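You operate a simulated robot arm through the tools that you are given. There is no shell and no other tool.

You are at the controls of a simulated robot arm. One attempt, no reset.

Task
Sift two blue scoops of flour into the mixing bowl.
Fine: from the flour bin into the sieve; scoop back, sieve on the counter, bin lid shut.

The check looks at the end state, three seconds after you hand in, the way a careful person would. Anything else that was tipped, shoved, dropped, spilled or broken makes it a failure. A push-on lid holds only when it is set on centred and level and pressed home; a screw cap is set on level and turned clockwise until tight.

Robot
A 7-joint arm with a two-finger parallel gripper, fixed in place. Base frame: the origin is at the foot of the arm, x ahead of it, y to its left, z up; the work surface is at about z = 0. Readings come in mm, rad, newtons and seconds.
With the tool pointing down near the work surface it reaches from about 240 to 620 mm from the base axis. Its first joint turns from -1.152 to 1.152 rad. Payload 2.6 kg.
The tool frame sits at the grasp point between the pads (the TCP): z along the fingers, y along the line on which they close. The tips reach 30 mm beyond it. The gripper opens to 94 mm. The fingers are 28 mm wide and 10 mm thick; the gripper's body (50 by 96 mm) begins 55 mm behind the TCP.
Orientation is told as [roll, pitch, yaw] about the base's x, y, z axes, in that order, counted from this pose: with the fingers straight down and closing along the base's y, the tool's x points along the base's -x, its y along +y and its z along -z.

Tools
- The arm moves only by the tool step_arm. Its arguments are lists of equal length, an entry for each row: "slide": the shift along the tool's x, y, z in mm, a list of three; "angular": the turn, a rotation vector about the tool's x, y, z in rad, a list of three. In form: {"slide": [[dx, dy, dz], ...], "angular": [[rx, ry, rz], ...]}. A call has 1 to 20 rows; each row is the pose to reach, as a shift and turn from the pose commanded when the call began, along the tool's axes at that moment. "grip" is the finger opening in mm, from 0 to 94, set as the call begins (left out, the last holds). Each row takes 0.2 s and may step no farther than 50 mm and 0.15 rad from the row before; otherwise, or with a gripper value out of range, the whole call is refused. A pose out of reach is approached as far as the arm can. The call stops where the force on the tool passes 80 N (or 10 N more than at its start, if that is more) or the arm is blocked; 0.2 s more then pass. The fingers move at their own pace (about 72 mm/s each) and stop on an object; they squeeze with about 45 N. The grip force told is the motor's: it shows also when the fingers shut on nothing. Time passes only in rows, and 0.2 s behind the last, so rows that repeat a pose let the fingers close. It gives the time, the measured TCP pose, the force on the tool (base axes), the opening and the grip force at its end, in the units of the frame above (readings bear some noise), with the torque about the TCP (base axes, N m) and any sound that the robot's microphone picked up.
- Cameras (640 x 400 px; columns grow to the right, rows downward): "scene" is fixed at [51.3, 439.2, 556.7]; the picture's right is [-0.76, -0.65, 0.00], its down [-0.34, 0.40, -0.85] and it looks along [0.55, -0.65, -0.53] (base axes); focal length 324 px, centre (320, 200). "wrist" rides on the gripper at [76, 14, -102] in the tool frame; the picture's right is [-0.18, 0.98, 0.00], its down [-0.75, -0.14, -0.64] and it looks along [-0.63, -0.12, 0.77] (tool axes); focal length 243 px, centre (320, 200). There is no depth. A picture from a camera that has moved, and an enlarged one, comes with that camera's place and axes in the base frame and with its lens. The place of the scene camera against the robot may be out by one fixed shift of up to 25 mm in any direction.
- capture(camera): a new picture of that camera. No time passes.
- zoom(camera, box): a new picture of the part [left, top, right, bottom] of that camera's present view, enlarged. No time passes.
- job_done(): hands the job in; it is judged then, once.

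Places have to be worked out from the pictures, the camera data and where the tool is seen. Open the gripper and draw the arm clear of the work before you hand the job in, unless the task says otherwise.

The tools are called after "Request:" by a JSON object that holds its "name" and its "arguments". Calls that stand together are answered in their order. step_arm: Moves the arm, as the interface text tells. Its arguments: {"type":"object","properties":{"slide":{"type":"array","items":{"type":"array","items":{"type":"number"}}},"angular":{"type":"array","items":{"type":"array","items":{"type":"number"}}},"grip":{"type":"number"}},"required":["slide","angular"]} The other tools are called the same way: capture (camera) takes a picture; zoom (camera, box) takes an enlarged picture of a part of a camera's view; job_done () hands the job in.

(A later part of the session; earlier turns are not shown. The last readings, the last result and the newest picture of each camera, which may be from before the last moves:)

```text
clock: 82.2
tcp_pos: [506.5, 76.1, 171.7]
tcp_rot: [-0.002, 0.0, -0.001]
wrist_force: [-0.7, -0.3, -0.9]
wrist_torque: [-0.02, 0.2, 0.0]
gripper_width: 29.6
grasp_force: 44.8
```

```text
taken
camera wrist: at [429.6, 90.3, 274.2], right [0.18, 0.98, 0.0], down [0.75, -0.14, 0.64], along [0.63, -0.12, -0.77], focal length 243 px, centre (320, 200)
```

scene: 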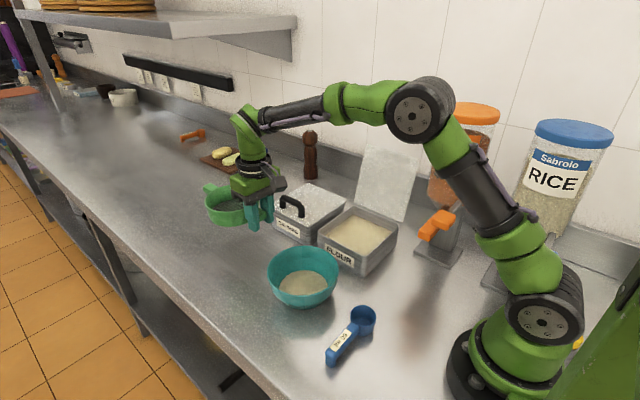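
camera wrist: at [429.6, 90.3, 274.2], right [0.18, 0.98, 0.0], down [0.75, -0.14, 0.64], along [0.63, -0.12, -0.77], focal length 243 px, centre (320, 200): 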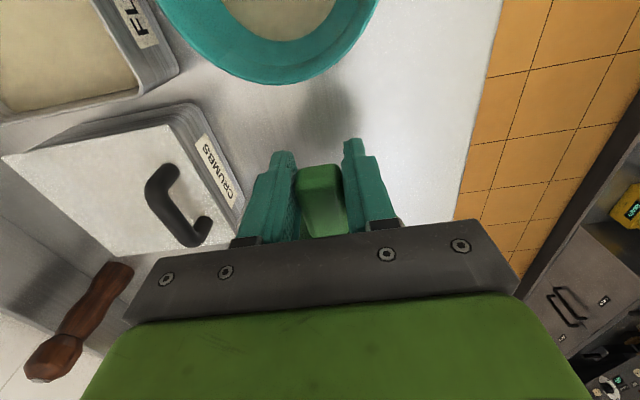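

The bowl with its flour stayed put, and the landing area is clear (counter edge near y≈245). I lower the sieve to just above the counter.

Request:
{"name": "step_arm", "arguments": {"slide": [[0, 0, 15], [0, 0, 40], [0, 0, 70], [0, 0, 98], [0, 0, 116], [0, 0, 124], [0, 0, 124]], "angular": [[0, 0, 0], [0, 0, 0], [0, 0, 0], [0, 0, 0], [0, 0, 0], [0, 0, 0], [0, 0, 0]]}}

Request:
{"name": "zoom", "arguments": {"camera": "scene", "box": [180, 160, 310, 260]}}

```text
clock: 83.8
tcp_pos: [505.7, 74.2, 49.4]
tcp_rot: [-0.003, 0.002, -0.001]
wrist_force: [-0.5, 0.0, -1.5]
wrist_torque: [0.01, 0.15, -0.02]
gripper_width: 29.5
grasp_force: 45.2
```

```text
4.00 times, centred on (245, 210) of scene
camera zoom: at [51.3, 439.2, 556.7], right [-0.76, -0.65, 0.0], down [-0.34, 0.4, -0.85], along [0.55, -0.65, -0.53], focal length 1296 px, centre (620, 160)
```

zoom: 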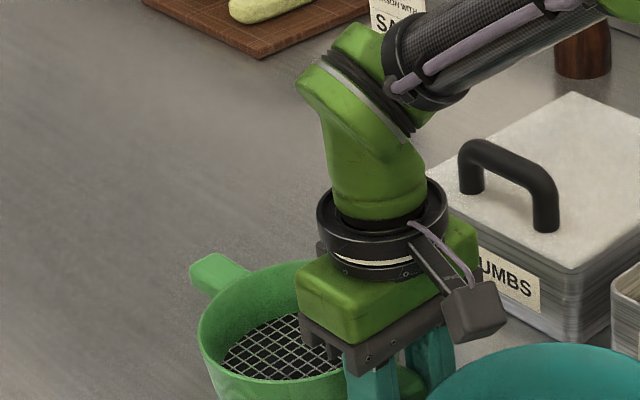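

No contact yet at z≈49. I look at the base of the sieve and continue down in small steps.

Request:
{"name": "step_arm", "arguments": {"slide": [[0, 0, 3], [0, 0, 6], [0, 0, 6]], "angular": [[0, 0, 0], [0, 0, 0], [0, 0, 0]]}}

Request:
{"name": "zoom", "arguments": {"camera": "scene", "box": [200, 190, 330, 290]}}

```text
clock: 84.6
tcp_pos: [505.8, 72.9, 43.7]
tcp_rot: [-0.003, 0.001, 0.002]
wrist_force: [1.6, -0.1, -1.4]
wrist_torque: [-0.01, 0.14, 0.0]
gripper_width: 29.7
grasp_force: 44.7
```

```text
4.00 times, centred on (265, 240) of scene
camera zoom: at [51.3, 439.2, 556.7], right [-0.76, -0.65, 0.0], down [-0.34, 0.4, -0.85], along [0.55, -0.65, -0.53], focal length 1296 px, centre (540, 40)
```

zoom: 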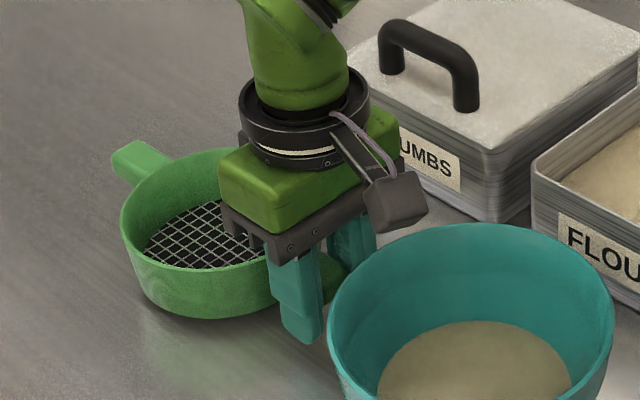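

Still hanging freely (load ≈1.4 N). I continue down in ~2 mm steps while watching the load.

Request:
{"name": "step_arm", "arguments": {"slide": [[0, 0, 2], [0, 0, 4], [0, 0, 4]], "angular": [[0, 0, 0], [0, 0, 0], [0, 0, 0]]}}

Request:
{"name": "step_arm", "arguments": {"slide": [[0, 0, 1], [0, 0, 2], [0, 0, 2]], "angular": [[0, 0, 0], [0, 0, 0], [0, 0, 0]]}}

Request:
{"name": "zoom", "arguments": {"camera": "scene", "box": [200, 200, 300, 280]}}

```text
clock: 85.4
tcp_pos: [506.6, 73.8, 39.6]
tcp_rot: [-0.002, 0.001, 0.0]
wrist_force: [0.0, -0.8, -1.5]
wrist_torque: [-0.05, 0.18, 0.03]
gripper_width: 29.5
grasp_force: 45.3
```

```text
clock: 86.2
tcp_pos: [504.8, 74.0, 37.8]
tcp_rot: [-0.001, 0.0, 0.0]
wrist_force: [0.9, 0.8, -2.1]
wrist_torque: [0.0, 0.14, 0.01]
gripper_width: 29.4
grasp_force: 45.3
```

```text
5.00 times, centred on (250, 240) of scene
camera zoom: at [51.3, 439.2, 556.7], right [-0.76, -0.65, 0.0], down [-0.34, 0.4, -0.85], along [0.55, -0.65, -0.53], focal length 1620 px, centre (670, 0)
```

zoom: 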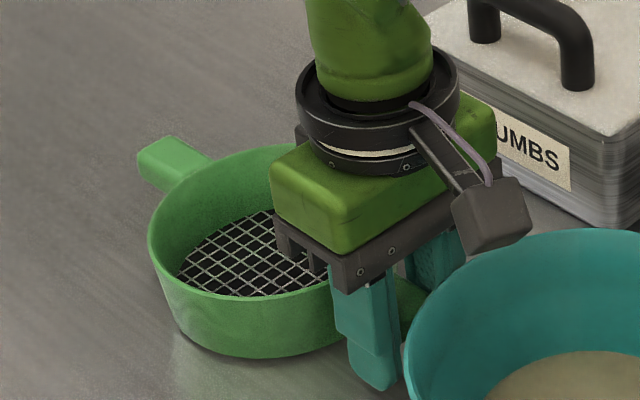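

Tips are about 7 mm above the counter, sieve nearly down. Two more small steps.

Request:
{"name": "step_arm", "arguments": {"slide": [[0, 0, 1], [0, 0, 1.5], [0, 0, 1.5]], "angular": [[0, 0, 0], [0, 0, 0], [0, 0, 0]]}}

Request:
{"name": "step_arm", "arguments": {"slide": [[0, 0, 1], [0, 0, 1.5], [0, 0, 1.5]], "angular": [[0, 0, 0], [0, 0, 0], [0, 0, 0]]}}

Request:
{"name": "zoom", "arguments": {"camera": "scene", "box": [200, 200, 300, 280]}}

```text
clock: 87.0
tcp_pos: [506.0, 74.5, 35.8]
tcp_rot: [-0.001, -0.001, 0.001]
wrist_force: [0.1, 0.5, -2.3]
wrist_torque: [-0.02, 0.14, 0.03]
gripper_width: 29.5
grasp_force: 45.1
```

```text
clock: 87.8
tcp_pos: [504.9, 74.0, 33.2]
tcp_rot: [0.0, -0.001, 0.0]
wrist_force: [-0.4, -0.4, -0.8]
wrist_torque: [0.01, 0.02, -0.02]
gripper_width: 29.3
grasp_force: 44.9
```

```text
5.00 times, centred on (250, 240) of scene
camera zoom: at [51.3, 439.2, 556.7], right [-0.76, -0.65, 0.0], down [-0.34, 0.4, -0.85], along [0.55, -0.65, -0.53], focal length 1620 px, centre (670, 0)
```

zoom: 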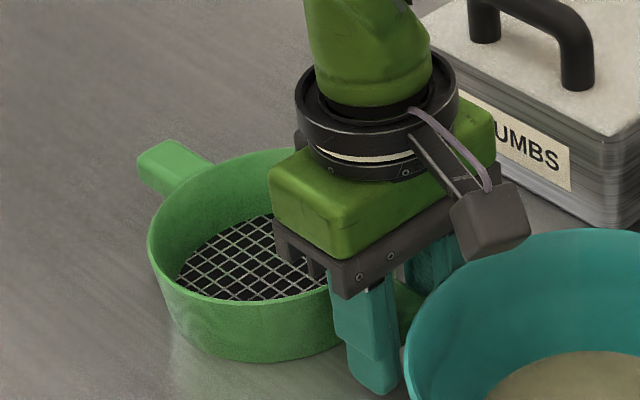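

The torque dropped to zero, so the sieve has landed. I open the gripper.

Request:
{"name": "step_arm", "arguments": {"slide": [[0, 0, 0], [0, 0, 0], [0, 0, 0]], "angular": [[0, 0, 0], [0, 0, 0], [0, 0, 0]], "grip": 60}}

Request:
{"name": "step_arm", "arguments": {"slide": [[0, 0, -15], [0, 0, -45], [0, 0, -85], [0, 0, -130], [0, 0, -170], [0, 0, -170]], "angular": [[0, 0, 0], [0, 0, 0], [0, 0, 0], [0, 0, 0], [0, 0, 0], [0, 0, 0]]}}

Request:
{"name": "capture", "arguments": {"camera": "scene"}}

Request:
{"name": "zoom", "arguments": {"camera": "scene", "box": [180, 180, 360, 320]}}

```text
clock: 88.6
tcp_pos: [505.2, 74.8, 34.7]
tcp_rot: [-0.003, 0.001, -0.001]
wrist_force: [-0.2, -1.4, -0.9]
wrist_torque: [-0.01, -0.02, 0.0]
gripper_width: 60.0
grasp_force: 0.1
```

```text
clock: 90.0
tcp_pos: [504.7, 77.1, 203.5]
tcp_rot: [-0.002, 0.0, -0.001]
wrist_force: [-0.3, 0.1, -0.5]
wrist_torque: [0.05, 0.01, -0.02]
gripper_width: 59.7
grasp_force: 0.1
```

```text
taken
```

scene: 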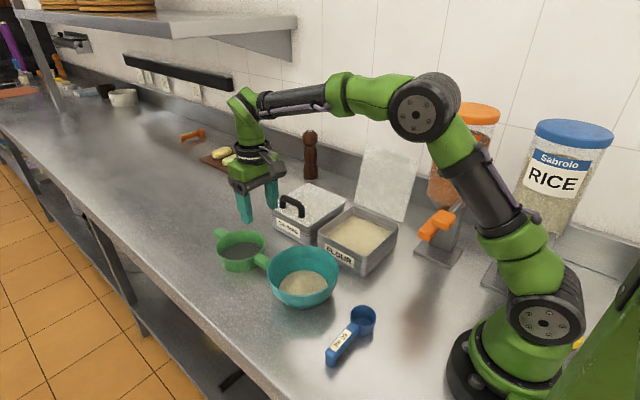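

```text
2.86 times, centred on (270, 250) of scene
camera zoom: at [51.3, 439.2, 556.7], right [-0.76, -0.65, 0.0], down [-0.34, 0.4, -0.85], along [0.55, -0.65, -0.53], focal length 926 px, centre (463, 57)
```

zoom: 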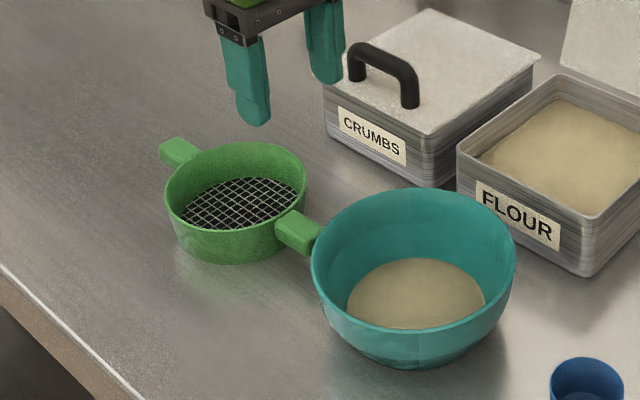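

Sieve stands on the counter with a clean mesh and the flour is in the bowl. Next is the bin lid; I rise and move toward the bin to look at the lid from above.

Request:
{"name": "step_arm", "arguments": {"slide": [[0, 0, -40], [0, 0, -85], [15, -10, -125], [45, -40, -145], [75, -75, -147], [105, -110, -147], [135, -145, -147], [165, -175, -147], [165, -175, -147]], "angular": [[0, 0, 0], [0, 0, 0], [0, 0, 0], [0, 0, 0], [0, 0, 0], [0, 0, 0], [0, 0, 0], [0, 0, 0], [0, 0, 0]]}}

Request:
{"name": "capture", "arguments": {"camera": "wrist"}}

Request:
{"name": "zoom", "arguments": {"camera": "wrist", "box": [60, 0, 380, 200]}}

Request:
{"name": "zoom", "arguments": {"camera": "scene", "box": [300, 130, 440, 280]}}

```text
clock: 92.0
tcp_pos: [341.0, -101.5, 348.2]
tcp_rot: [-0.002, 0.0, -0.001]
wrist_force: [0.9, 0.5, -1.0]
wrist_torque: [-0.03, 0.01, 0.03]
gripper_width: 60.1
grasp_force: 0.0
```

```text
taken
camera wrist: at [264.9, -86.4, 450.6], right [0.18, 0.98, 0.0], down [0.75, -0.14, 0.64], along [0.63, -0.12, -0.77], focal length 243 px, centre (320, 200)
```

wrist: 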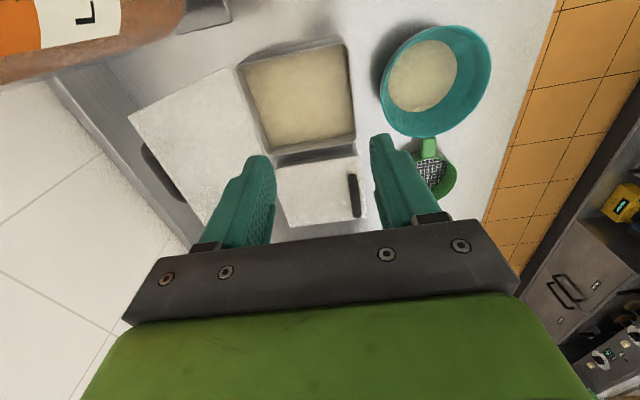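

```text
2.00 times, centred on (220, 100) of wrist
camera zoom: at [264.9, -86.4, 450.6], right [0.18, 0.98, 0.0], down [0.75, -0.14, 0.64], along [0.63, -0.12, -0.77], focal length 485 px, centre (520, 400)
```

zoom: 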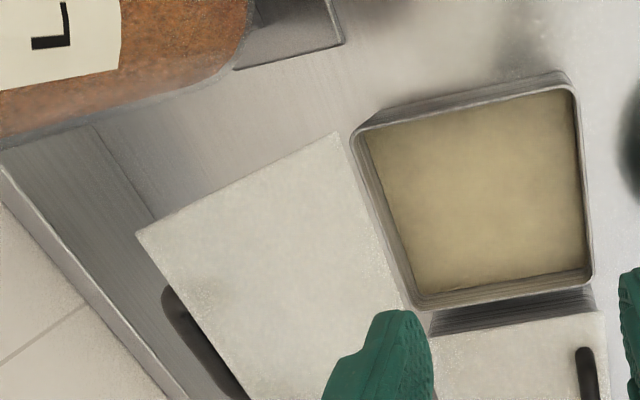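

```text
2.67 times, centred on (370, 205) of scene
camera zoom: at [51.3, 439.2, 556.7], right [-0.76, -0.65, 0.0], down [-0.34, 0.4, -0.85], along [0.55, -0.65, -0.53], focal length 864 px, centre (187, 187)
```

zoom: 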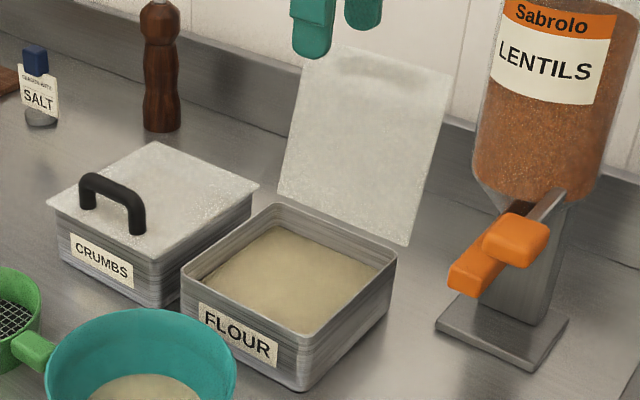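

The lid is hinged at the back rim (y≈−231, z≈63) and leans back about 14°, top edge near y≈−272, z≈234, handle on its rear face. I need a view of its far (+x) half, away from the lentils dispenser, so I shift the camera.

Request:
{"name": "step_arm", "arguments": {"slide": [[-30, 10, 0], [-60, 20, 0], [-90, 30, 0], [-100, 30, 0], [-100, 30, 0]], "angular": [[0, 0, 0], [0, 0, 0], [0, 0, 0], [0, 0, 0], [0, 0, 0]]}}

Request:
{"name": "capture", "arguments": {"camera": "wrist"}}

Request:
{"name": "zoom", "arguments": {"camera": "wrist", "box": [0, 0, 320, 200]}}

Request:
{"name": "capture", "arguments": {"camera": "scene"}}

```text
clock: 93.2
tcp_pos: [440.3, -70.1, 350.7]
tcp_rot: [-0.002, -0.002, -0.001]
wrist_force: [0.0, -0.5, 0.1]
wrist_torque: [0.0, -0.01, 0.0]
gripper_width: 59.9
grasp_force: 0.1
```

```text
taken
camera wrist: at [364.9, -55.5, 451.7], right [0.18, 0.98, 0.0], down [0.75, -0.14, 0.64], along [0.63, -0.12, -0.77], focal length 243 px, centre (320, 200)
```

wrist: 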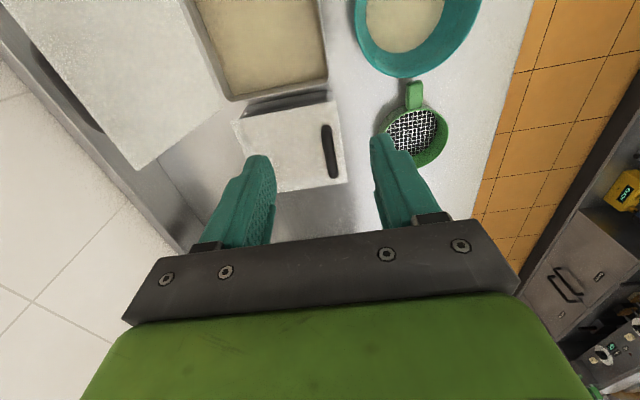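

```text
2.00 times, centred on (160, 100) of wrist
camera zoom: at [364.9, -55.5, 451.7], right [0.18, 0.98, 0.0], down [0.75, -0.14, 0.64], along [0.63, -0.12, -0.77], focal length 485 px, centre (640, 400)
```

zoom: 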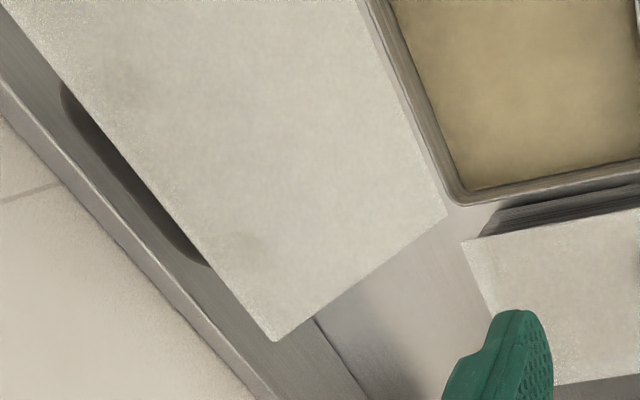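

```text
taken
```

scene: 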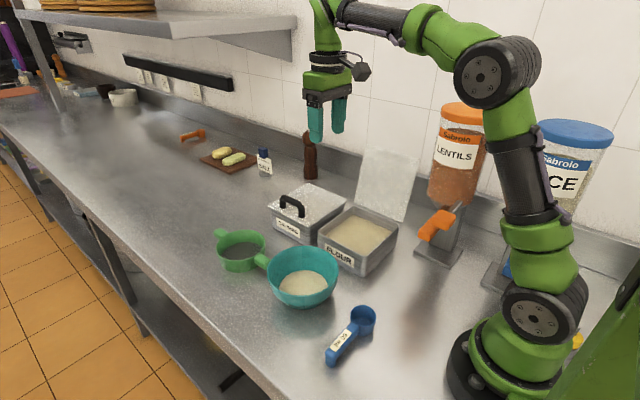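

The lid's top edge runs x 316–469 at y≈−273, z≈232, with its rear handle between x≈352 and 430, and the wall is well behind (y≈−440). I'll straddle the lid's top edge near x≈452 with the fingers, tilted parallel to the lid; first I move above it.

Request:
{"name": "step_arm", "arguments": {"slide": [[-3, -42, 4], [-6, -84, 8], [-8, -126, 12], [-10, -168, 16], [-12, -205, 20], [-12, -216, 20], [-12, -216, 20]], "angular": [[-0.04, 0, 0], [-0.08, 0, 0], [-0.12, 0, 0], [-0.16, 0, 0], [-0.2, 0, 0], [-0.24, 0, 0], [-0.24, 0, 0]], "grip": 44}}

Request:
{"name": "capture", "arguments": {"camera": "wrist"}}

Request:
{"name": "capture", "arguments": {"camera": "scene"}}

```text
clock: 94.8
tcp_pos: [450.1, -256.5, 336.7]
tcp_rot: [0.178, -0.015, 0.015]
wrist_force: [0.1, 0.1, -0.7]
wrist_torque: [0.03, 0.03, 0.05]
gripper_width: 44.1
grasp_force: 0.1
out of reach, approached as far as the arm can: row 5, 6, 7
```

```text
taken
camera wrist: at [372.5, -261.4, 437.7], right [0.17, 0.97, 0.18], down [0.75, -0.24, 0.62], along [0.64, 0.03, -0.77], focal length 243 px, centre (320, 200)
```

wrist: 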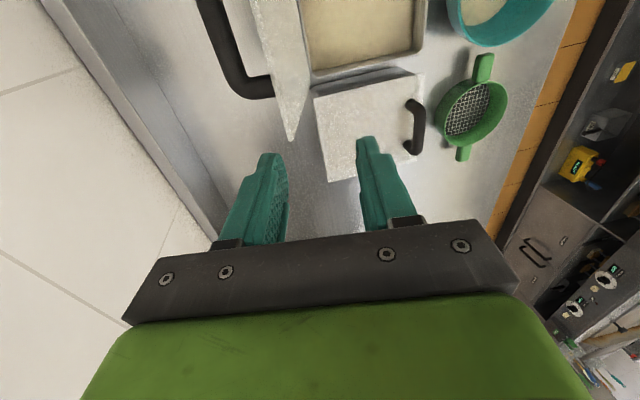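

```text
taken
```

scene: 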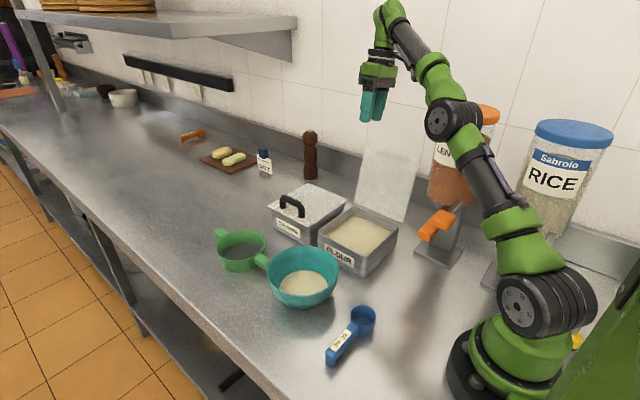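

That height was just beyond reach with the tilt, so I come down to z≈275 on the lid's plane, still above the lid's top edge.

Request:
{"name": "step_arm", "arguments": {"slide": [[0, -3, 20], [0, -6, 40], [0, -8.2, 54.6], [0, -8.2, 54.6], [0, -8.2, 54.6]], "angular": [[0, 0, 0], [0, 0, 0], [0, 0, 0], [0, 0, 0], [0, 0, 0]]}}

Request:
{"name": "capture", "arguments": {"camera": "wrist"}}

Request:
{"name": "zoom", "arguments": {"camera": "scene", "box": [320, 60, 480, 220]}}

```text
clock: 96.0
tcp_pos: [450.0, -260.7, 273.7]
tcp_rot: [0.188, -0.002, 0.001]
wrist_force: [-0.7, -0.1, 0.3]
wrist_torque: [0.0, -0.05, -0.03]
gripper_width: 44.0
grasp_force: 0.1
```

```text
taken
camera wrist: at [372.7, -266.4, 375.5], right [0.18, 0.97, 0.18], down [0.75, -0.26, 0.61], along [0.63, 0.03, -0.77], focal length 243 px, centre (320, 200)
```

wrist: 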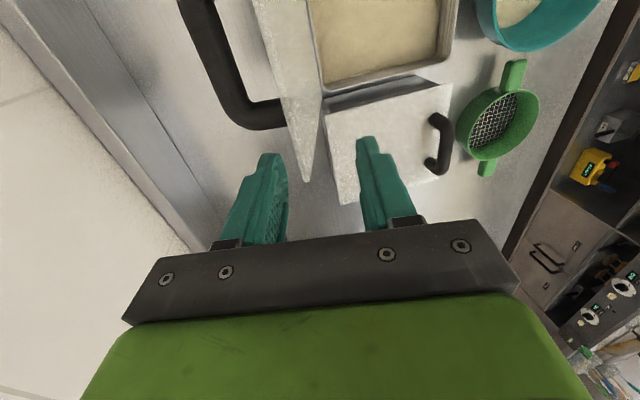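

```text
2.50 times, centred on (400, 140) of scene
camera zoom: at [51.3, 439.2, 556.7], right [-0.76, -0.65, 0.0], down [-0.34, 0.4, -0.85], along [0.55, -0.65, -0.53], focal length 810 px, centre (120, 350)
```

zoom: 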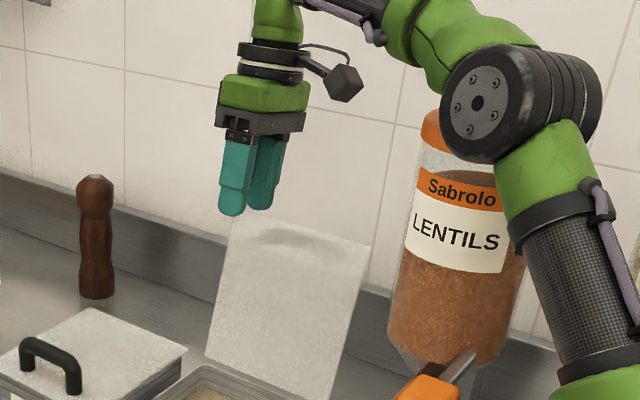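

The arm settled at (450, −261, 274) with tilt 0.188; this close view puts the lid edge at about y≈−267, z≈231, some 12–14 mm behind the finger midline. I shift to centre the lid between the fingers.

Request:
{"name": "step_arm", "arguments": {"slide": [[-1, -7, -1.3], [-2, -14.2, -2.7], [-2, -14.2, -2.7], [-2, -14.2, 3]], "angular": [[-0.01, 0, 0], [-0.02, 0, 0], [-0.02, 0, 0], [-0.02, 0, 0]]}}

Request:
{"name": "capture", "arguments": {"camera": "wrist"}}

Request:
{"name": "zoom", "arguments": {"camera": "wrist", "box": [180, 60, 440, 240]}}

```text
clock: 97.0
tcp_pos: [451.8, -272.8, 270.9]
tcp_rot: [0.207, -0.007, 0.003]
wrist_force: [0.2, 0.0, 0.0]
wrist_torque: [-0.01, -0.01, 0.02]
gripper_width: 43.9
grasp_force: 0.0
```

```text
taken
camera wrist: at [375.2, -279.6, 372.2], right [0.18, 0.96, 0.2], down [0.75, -0.27, 0.6], along [0.64, 0.04, -0.77], focal length 243 px, centre (320, 200)
```

wrist: 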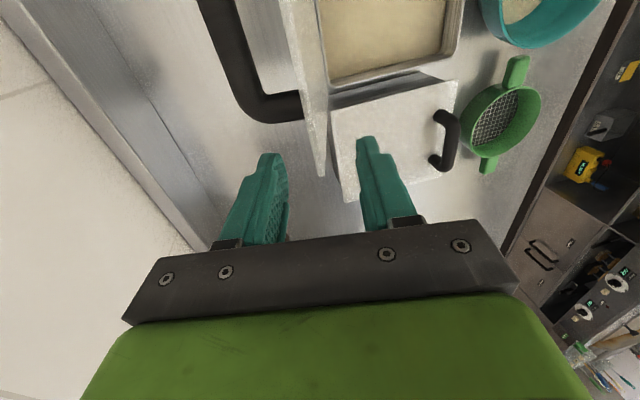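

```text
2.22 times, centred on (310, 150) of wrist
camera zoom: at [375.2, -279.6, 372.2], right [0.18, 0.96, 0.2], down [0.75, -0.27, 0.6], along [0.64, 0.04, -0.77], focal length 539 px, centre (342, 311)
```

zoom: 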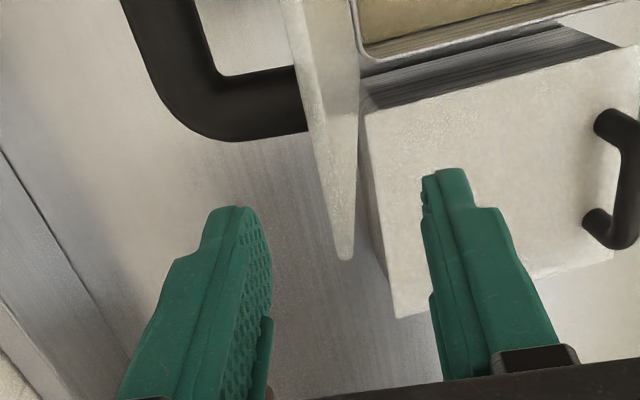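

The lid edge is now centred between the fingers, with the handle end clear to the left of the rear finger. I descend 33 mm along the lid's plane.

Request:
{"name": "step_arm", "arguments": {"slide": [[-3, 0, 8], [-3, 0, 18], [-3, 0, 27], [-3, 0, 33], [-3, 0, 33]], "angular": [[0, 0, 0], [0, 0, 0], [0, 0, 0], [0, 0, 0], [0, 0, 0]]}}

Request:
{"name": "capture", "arguments": {"camera": "wrist"}}

Request:
{"name": "zoom", "arguments": {"camera": "scene", "box": [320, 80, 440, 230]}}

```text
clock: 98.2
tcp_pos: [455.1, -269.1, 235.7]
tcp_rot: [0.209, -0.001, 0.0]
wrist_force: [0.1, -0.2, 0.4]
wrist_torque: [-0.02, 0.0, 0.01]
gripper_width: 44.1
grasp_force: 0.1
```

```text
taken
camera wrist: at [377.8, -275.2, 337.3], right [0.18, 0.96, 0.2], down [0.75, -0.27, 0.6], along [0.63, 0.04, -0.77], focal length 243 px, centre (320, 200)
```

wrist: 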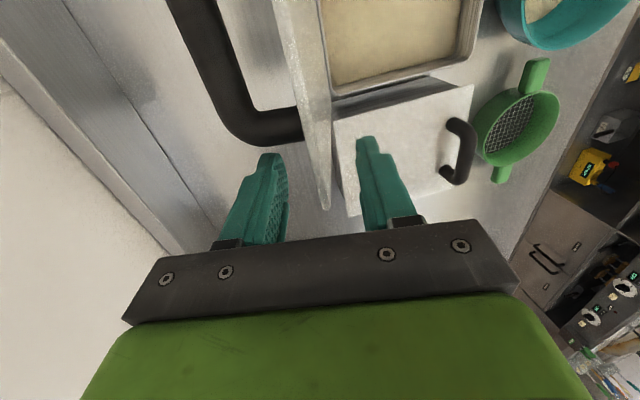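

```text
2.67 times, centred on (380, 155) of scene
camera zoom: at [51.3, 439.2, 556.7], right [-0.76, -0.65, 0.0], down [-0.34, 0.4, -0.85], along [0.55, -0.65, -0.53], focal length 864 px, centre (160, 320)
```

zoom: 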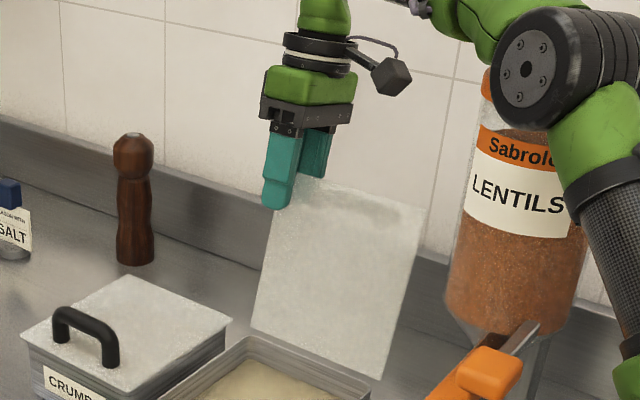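

The lid's top edge is between the fingers down to the TCP, with no contact force. I narrow the opening to about 16 mm and swing the lid forward along its hinge arc to about 82°, then check.

Request:
{"name": "step_arm", "arguments": {"slide": [[0, 0, 0], [0, 0, 0], [0, 8, 0], [0, 16.7, 0.6], [0, 24, 1.5], [0, 32.1, 2.6], [0, 39.5, 4.2], [0, 47.2, 5.9], [0, 54.5, 8], [0, 61.8, 10.6], [0, 61.8, 10.6]], "angular": [[0, 0, 0], [0, 0, 0], [0.047, 0, 0], [0.094, 0, 0], [0.138, 0, 0], [0.1815, 0, 0], [0.225, 0, 0], [0.269, 0, 0], [0.312, 0, 0], [0.356, 0, 0], [0.356, 0, 0]], "grip": 16}}

Request:
{"name": "capture", "arguments": {"camera": "wrist"}}

Request:
{"name": "capture", "arguments": {"camera": "scene"}}

Request:
{"name": "zoom", "arguments": {"camera": "scene", "box": [300, 100, 440, 280]}}

```text
clock: 100.6
tcp_pos: [454.8, -206.0, 238.4]
tcp_rot: [-0.147, -0.002, 0.002]
wrist_force: [0.0, 0.3, -0.3]
wrist_torque: [0.0, -0.06, 0.0]
gripper_width: 15.9
grasp_force: 0.0
```

```text
taken
camera wrist: at [378.1, -176.1, 336.6], right [0.18, 0.97, -0.15], down [0.75, -0.04, 0.66], along [0.63, -0.23, -0.74], focal length 243 px, centre (320, 200)
```

wrist: 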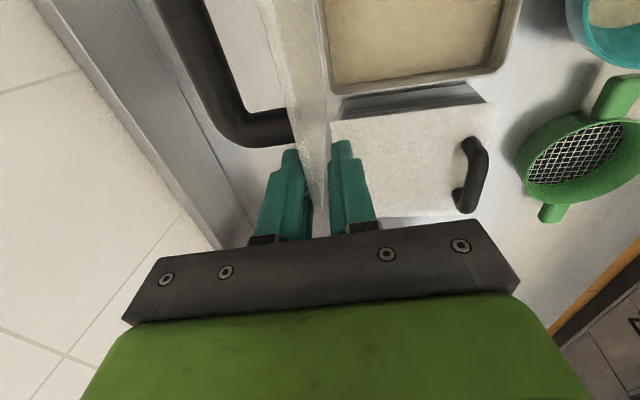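

```text
taken
```

scene: 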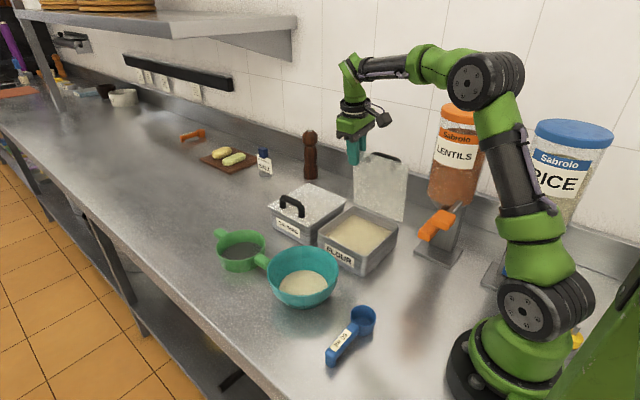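

```text
2.22 times, centred on (370, 190) of scene
camera zoom: at [51.3, 439.2, 556.7], right [-0.76, -0.65, 0.0], down [-0.34, 0.4, -0.85], along [0.55, -0.65, -0.53], focal length 720 px, centre (209, 222)
```

zoom: 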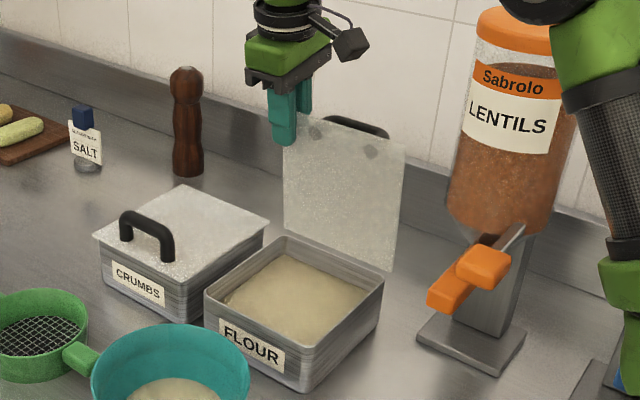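

The lid followed smoothly and stands slightly forward of vertical between the fingers. I continue down the arc to about 47°.

Request:
{"name": "step_arm", "arguments": {"slide": [[0, 7.6, 0.2], [0, 15.4, 0.6], [0, 23, 1.4], [0, 30.8, 2.5], [0, 38.2, 4], [0, 45.8, 5.8], [0, 53.2, 7.9], [0, 60.6, 10.2], [0, 67.7, 13], [0, 74.8, 16], [0, 81.7, 19.4], [0, 88.6, 23.1], [0, 95.2, 27], [0, 101.6, 31.2], [0, 101.6, 31.2]], "angular": [[0.044, 0, 0], [0.087, 0, 0], [0.131, 0, 0], [0.1745, 0, 0], [0.218, 0, 0], [0.262, 0, 0], [0.305, 0, 0], [0.349, 0, 0], [0.393, 0, 0], [0.436, 0, 0], [0.48, 0, 0], [0.5236, 0, 0], [0.567, 0, 0], [0.611, 0, 0], [0.611, 0, 0]]}}

Request:
{"name": "capture", "arguments": {"camera": "wrist"}}

Request:
{"name": "capture", "arguments": {"camera": "scene"}}

Request:
{"name": "zoom", "arguments": {"camera": "scene", "box": [260, 120, 440, 290]}}

```text
clock: 103.8
tcp_pos: [455.1, -110.1, 191.6]
tcp_rot: [-0.763, -0.002, -0.001]
wrist_force: [-0.8, -0.4, 0.3]
wrist_torque: [-0.03, 0.01, 0.03]
gripper_width: 16.5
grasp_force: 0.3
```

```text
taken
camera wrist: at [378.0, -28.6, 255.1], right [0.19, 0.71, -0.68], down [0.75, 0.34, 0.56], along [0.63, -0.61, -0.47], focal length 243 px, centre (320, 200)
```

wrist: 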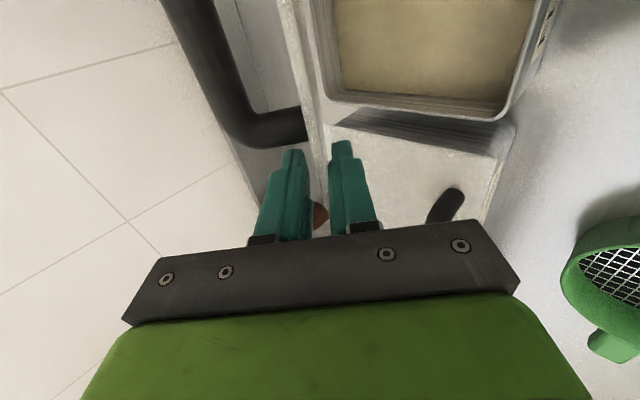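

```text
taken
```

scene: 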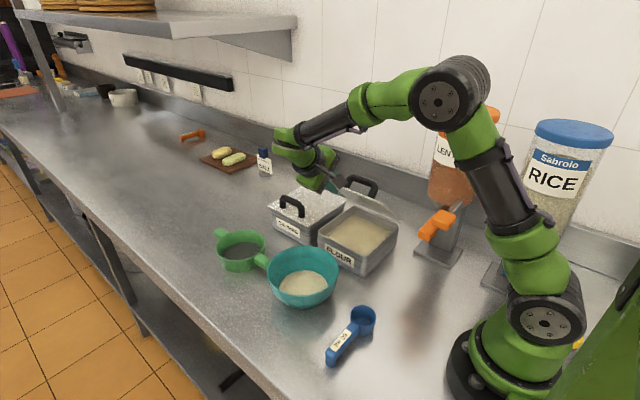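

```text
2.35 times, centred on (350, 205) of scene
camera zoom: at [51.3, 439.2, 556.7], right [-0.76, -0.65, 0.0], down [-0.34, 0.4, -0.85], along [0.55, -0.65, -0.53], focal length 762 px, centre (249, 188)
```

zoom: 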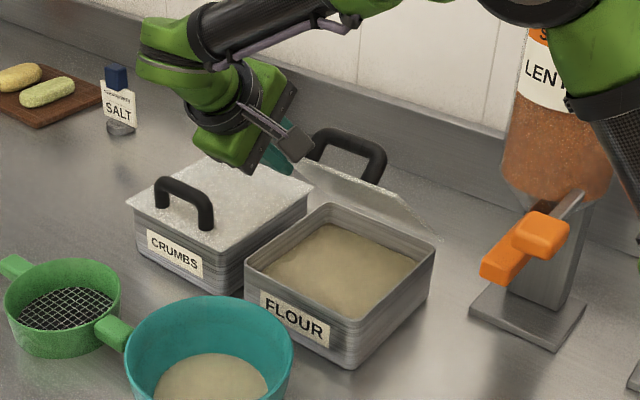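

The lid is resting between the fingers at about 47°. I withdraw 22 mm along the finger axis so only the fingertips remain at the lid's edge, ready to lower it on the front finger.

Request:
{"name": "step_arm", "arguments": {"slide": [[0, 0, -6], [0, 0, -14], [0, 0, -20], [0, 0, -22], [0, 0, -22]], "angular": [[0, 0, 0], [0, 0, 0], [0, 0, 0], [0, 0, 0], [0, 0, 0]]}}

Request:
{"name": "capture", "arguments": {"camera": "wrist"}}

Request:
{"name": "zoom", "arguments": {"camera": "scene", "box": [260, 120, 440, 290]}}

```text
clock: 105.0
tcp_pos: [453.9, -94.6, 208.6]
tcp_rot: [-0.759, -0.001, -0.001]
wrist_force: [-0.3, 0.2, 0.0]
wrist_torque: [0.03, 0.0, -0.01]
gripper_width: 16.2
grasp_force: 0.2
```

```text
taken
camera wrist: at [377.0, -13.3, 271.8], right [0.19, 0.71, -0.68], down [0.75, 0.34, 0.56], along [0.63, -0.61, -0.47], focal length 243 px, centre (320, 200)
```

wrist: 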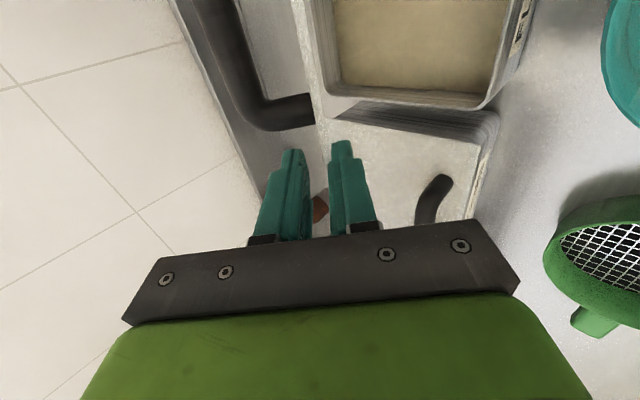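

```text
2.35 times, centred on (350, 205) of scene
camera zoom: at [51.3, 439.2, 556.7], right [-0.76, -0.65, 0.0], down [-0.34, 0.4, -0.85], along [0.55, -0.65, -0.53], focal length 762 px, centre (249, 188)
```

zoom: 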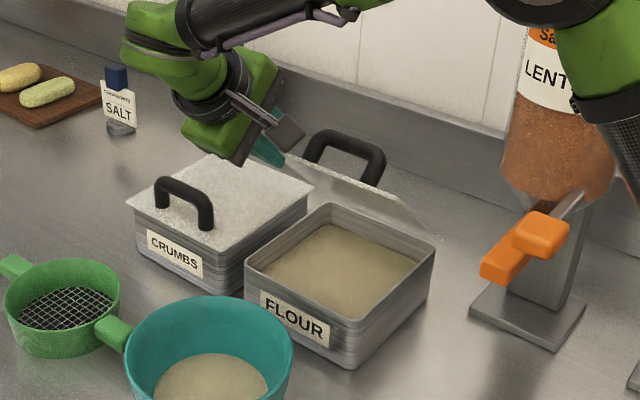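

The lid is still supported with its edge near the fingertips. I now open to 40 mm so the lid settles onto the lower finger only.

Request:
{"name": "step_arm", "arguments": {"slide": [[0, 0, 0], [0, 0, 0], [0, 0, 0]], "angular": [[0, 0, 0], [0, 0, 0], [0, 0, 0]], "grip": 40}}

Request:
{"name": "capture", "arguments": {"camera": "wrist"}}

Request:
{"name": "zoom", "arguments": {"camera": "scene", "box": [260, 120, 440, 290]}}

```text
clock: 105.8
tcp_pos: [453.9, -95.4, 209.1]
tcp_rot: [-0.76, -0.003, -0.001]
wrist_force: [0.1, 0.6, -0.5]
wrist_torque: [0.01, -0.01, 0.0]
gripper_width: 40.5
grasp_force: 0.0
```

```text
taken
camera wrist: at [377.0, -13.5, 271.6], right [0.19, 0.71, -0.68], down [0.75, 0.34, 0.56], along [0.63, -0.61, -0.47], focal length 243 px, centre (320, 200)
```

wrist: 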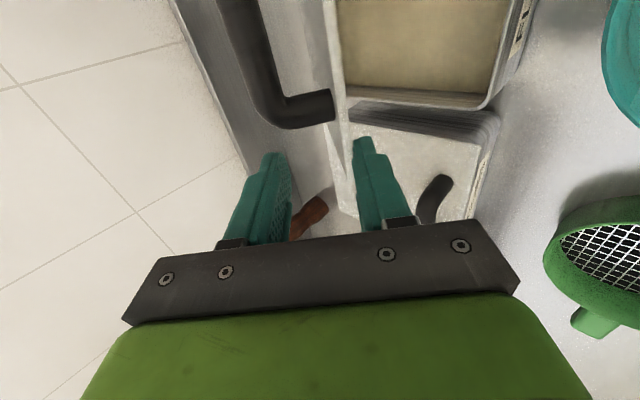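

```text
2.35 times, centred on (350, 205) of scene
camera zoom: at [51.3, 439.2, 556.7], right [-0.76, -0.65, 0.0], down [-0.34, 0.4, -0.85], along [0.55, -0.65, -0.53], focal length 762 px, centre (249, 188)
```

zoom: 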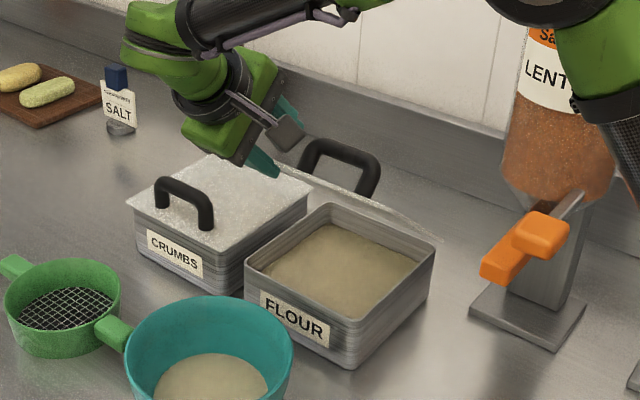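

The lid settled onto the lower finger at about 40°. I lower it further to about 20°.

Request:
{"name": "step_arm", "arguments": {"slide": [[0, 6.5, 1.2], [0, 13.1, 2.4], [0, 19, 3.7], [0, 25.1, 5], [0, 31, 6.7], [0, 37, 8.5], [0, 42.8, 10.6], [0, 48.6, 12.7], [0, 54.2, 15.2], [0, 59.8, 17.8], [0, 59.8, 17.8]], "angular": [[0, 0, 0], [0, 0, 0], [0, 0, 0], [0, 0, 0], [0, 0, 0], [0, 0, 0], [0, 0, 0], [0, 0, 0], [0, 0, 0], [0, 0, 0], [0, 0, 0]]}}

Request:
{"name": "capture", "arguments": {"camera": "wrist"}}

Request:
{"name": "zoom", "arguments": {"camera": "scene", "box": [260, 140, 440, 310]}}

```text
clock: 108.2
tcp_pos: [453.8, -63.0, 154.4]
tcp_rot: [-0.761, -0.002, 0.0]
wrist_force: [-0.3, 0.5, -0.2]
wrist_torque: [-0.04, 0.02, 0.0]
gripper_width: 40.2
grasp_force: 0.5
```

```text
taken
camera wrist: at [376.8, 18.3, 216.9], right [0.19, 0.71, -0.68], down [0.75, 0.34, 0.56], along [0.63, -0.61, -0.47], focal length 243 px, centre (320, 200)
```

wrist: 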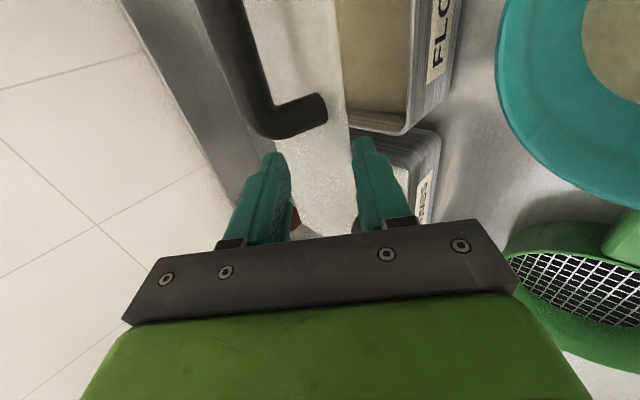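

```text
2.35 times, centred on (350, 225) of scene
camera zoom: at [51.3, 439.2, 556.7], right [-0.76, -0.65, 0.0], down [-0.34, 0.4, -0.85], along [0.55, -0.65, -0.53], focal length 762 px, centre (249, 141)
```

zoom: 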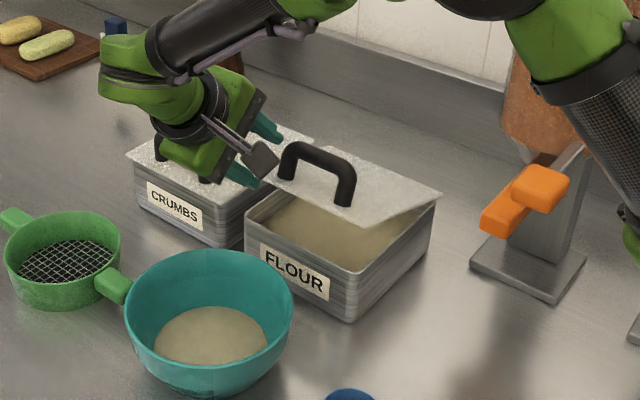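

Still under control at about 20°. I keep lowering to about 6°.

Request:
{"name": "step_arm", "arguments": {"slide": [[0, 5.4, 2.8], [0, 10.9, 5.9], [0, 16.1, 9.1], [0, 21.3, 12.5], [0, 25.1, 15.2], [0, 28.9, 17.9], [0, 32.5, 20.8], [0, 36, 23.7], [0, 36, 23.7]], "angular": [[0, 0, 0], [0, 0, 0], [0, 0, 0], [0, 0, 0], [0, 0, 0], [0, 0, 0], [0, 0, 0], [0, 0, 0], [0, 0, 0]]}}

Request:
{"name": "capture", "arguments": {"camera": "wrist"}}

Request:
{"name": "zoom", "arguments": {"camera": "scene", "box": [260, 160, 420, 300]}}

```text
clock: 110.2
tcp_pos: [455.6, -53.4, 112.7]
tcp_rot: [-0.76, -0.001, -0.001]
wrist_force: [0.0, 0.7, -1.3]
wrist_torque: [0.03, 0.0, 0.04]
gripper_width: 40.4
grasp_force: 0.2
```

```text
taken
camera wrist: at [378.2, 28.3, 175.5], right [0.19, 0.71, -0.68], down [0.75, 0.34, 0.56], along [0.63, -0.61, -0.47], focal length 243 px, centre (320, 200)
```

wrist: 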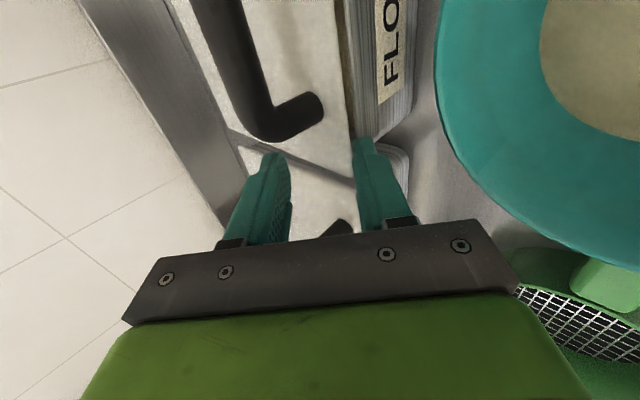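

```text
2.86 times, centred on (340, 230) of scene
camera zoom: at [51.3, 439.2, 556.7], right [-0.76, -0.65, 0.0], down [-0.34, 0.4, -0.85], along [0.55, -0.65, -0.53], focal length 926 px, centre (263, 114)
```

zoom: 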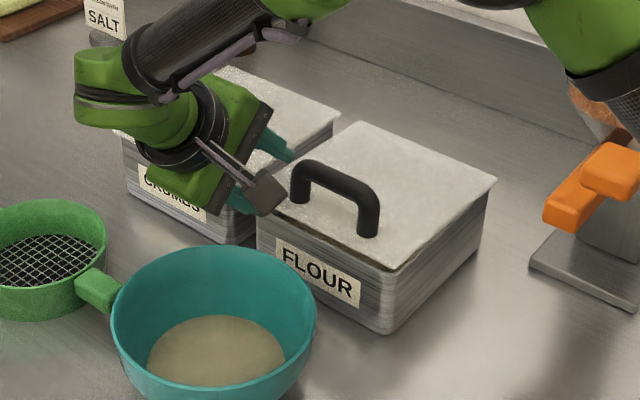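

The lid is almost closed with only the fingertip under its front lip. I slide the finger out toward +y so the lid drops the last few millimetres.

Request:
{"name": "step_arm", "arguments": {"slide": [[0, 4, -3.8], [0, 8, -7.6], [0, 12, -11.4], [0, 16, -15.2], [0, 18, -20], [0, 16, -40], [0, 10, -65], [0, 10, -65]], "angular": [[0, 0, 0], [0, 0, 0], [0, 0, 0], [0, 0, 0], [0, 0, 0], [0, 0, 0], [0, 0, 0], [0, 0, 0]]}}

Request:
{"name": "capture", "arguments": {"camera": "scene"}}

Request:
{"name": "zoom", "arguments": {"camera": "scene", "box": [260, 160, 420, 300]}}

```text
clock: 112.0
tcp_pos: [455.1, 0.0, 152.5]
tcp_rot: [-0.758, -0.001, 0.001]
wrist_force: [-0.6, -0.7, 1.1]
wrist_torque: [0.03, 0.0, 0.01]
gripper_width: 40.1
grasp_force: 0.0
```

```text
taken
```

scene: 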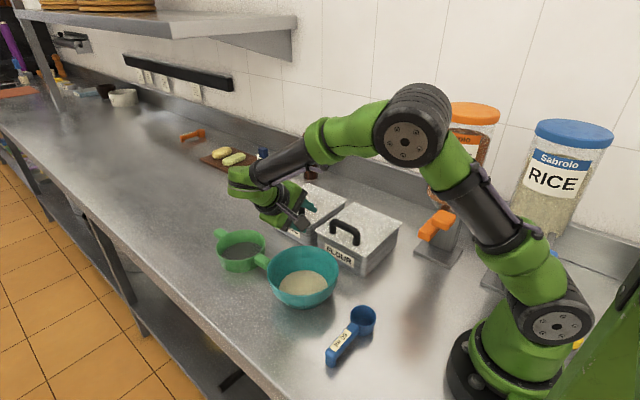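

```text
2.86 times, centred on (340, 230) of scene
camera zoom: at [51.3, 439.2, 556.7], right [-0.76, -0.65, 0.0], down [-0.34, 0.4, -0.85], along [0.55, -0.65, -0.53], focal length 926 px, centre (263, 114)
```

zoom: 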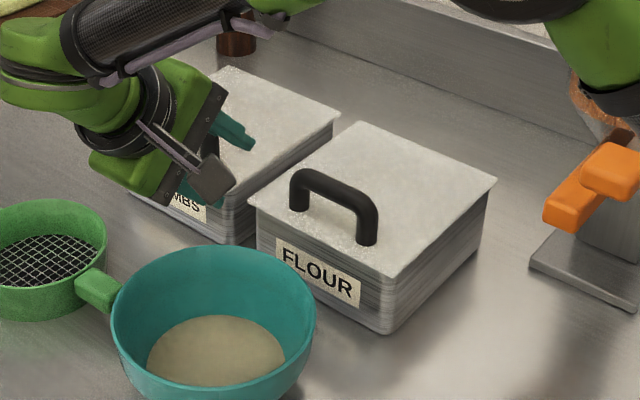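

The lid is down and looks level. I bring the hand upright and above the bin to press the lid gently home.

Request:
{"name": "step_arm", "arguments": {"slide": [[0, -9.2, -9.7], [0, -18.4, -19.4], [0, -27.6, -29], [0, -36.8, -38.7], [0, -46, -48.3], [0, -55, -58], [0, -55, -58]], "angular": [[-0.127, 0, 0], [-0.253, 0, 0], [-0.38, 0, 0], [-0.507, 0, 0], [-0.633, 0, 0], [-0.76, 0, 0], [-0.76, 0, 0]], "grip": 0}}

Request:
{"name": "step_arm", "arguments": {"slide": [[12, -22, 0], [25, -48, 0], [38, -76, 0], [50, -102, 0], [62, -125, 0], [62, -125, 0]], "angular": [[0, 0, 0], [0, 0, 0], [0, 0, 0], [0, 0, 0], [0, 0, 0], [0, 0, 0]]}}

Request:
{"name": "capture", "arguments": {"camera": "wrist"}}

Request:
{"name": "zoom", "arguments": {"camera": "scene", "box": [260, 140, 420, 300]}}

```text
clock: 113.6
tcp_pos: [454.2, -1.5, 232.8]
tcp_rot: [0.002, -0.001, 0.0]
wrist_force: [-0.1, 0.0, 0.5]
wrist_torque: [0.01, -0.02, 0.01]
gripper_width: 0.1
grasp_force: 33.0
```

```text
clock: 115.0
tcp_pos: [391.7, -126.6, 231.2]
tcp_rot: [0.001, -0.002, 0.0]
wrist_force: [0.0, -0.1, -0.2]
wrist_torque: [0.03, 0.02, -0.03]
gripper_width: 0.1
grasp_force: 33.1
```

```text
taken
camera wrist: at [315.6, -112.1, 332.5], right [0.18, 0.98, 0.0], down [0.75, -0.14, 0.64], along [0.63, -0.12, -0.77], focal length 243 px, centre (320, 200)
```

wrist: 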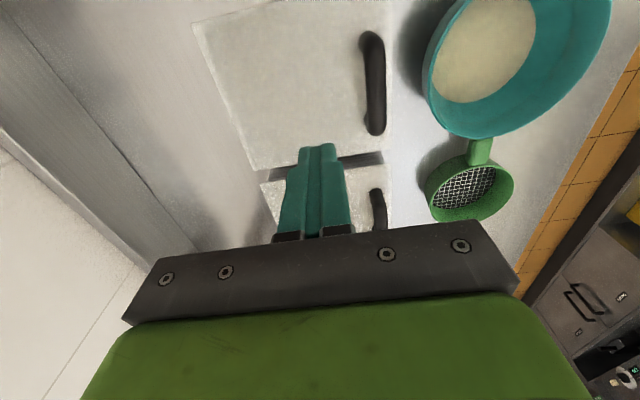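

```text
2.50 times, centred on (340, 220) of scene
camera zoom: at [51.3, 439.2, 556.7], right [-0.76, -0.65, 0.0], down [-0.34, 0.4, -0.85], along [0.55, -0.65, -0.53], focal length 810 px, centre (270, 150)
```

zoom: 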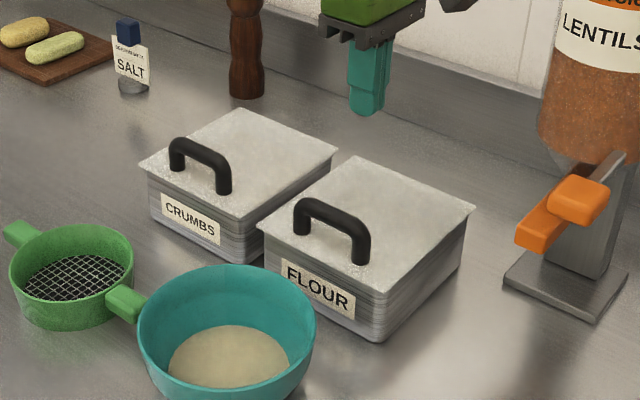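

The flour lid is flush like the crumbs lid. I lower the closed fingertips onto the lid behind the handle for a gentle press.

Request:
{"name": "step_arm", "arguments": {"slide": [[0, 0, 30], [0, 0, 65], [0, 0, 95], [0, 0, 115], [0, 0, 125], [0, 0, 125]], "angular": [[0, 0, 0], [0, 0, 0], [0, 0, 0], [0, 0, 0], [0, 0, 0], [0, 0, 0]]}}

Request:
{"name": "zoom", "arguments": {"camera": "scene", "box": [300, 160, 420, 280]}}

```text
clock: 116.4
tcp_pos: [392.0, -126.1, 107.1]
tcp_rot: [0.002, -0.003, -0.001]
wrist_force: [-4.8, 2.1, 12.9]
wrist_torque: [0.0, 0.33, 0.0]
gripper_width: 0.0
grasp_force: 32.9
```

```text
3.33 times, centred on (360, 220) of scene
camera zoom: at [51.2, 439.3, 556.7], right [-0.76, -0.65, 0.0], down [-0.34, 0.4, -0.85], along [0.55, -0.65, -0.53], focal length 1080 px, centre (187, 133)
```

zoom: 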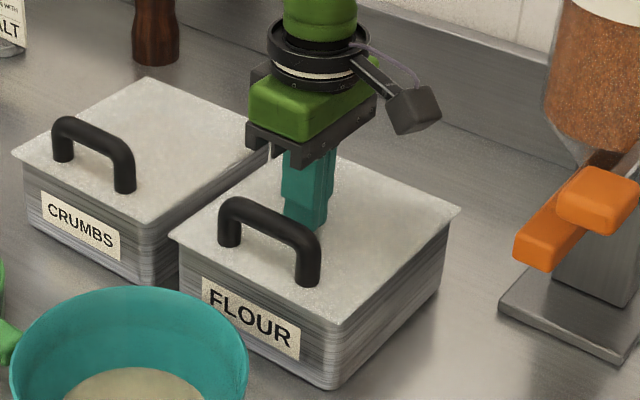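

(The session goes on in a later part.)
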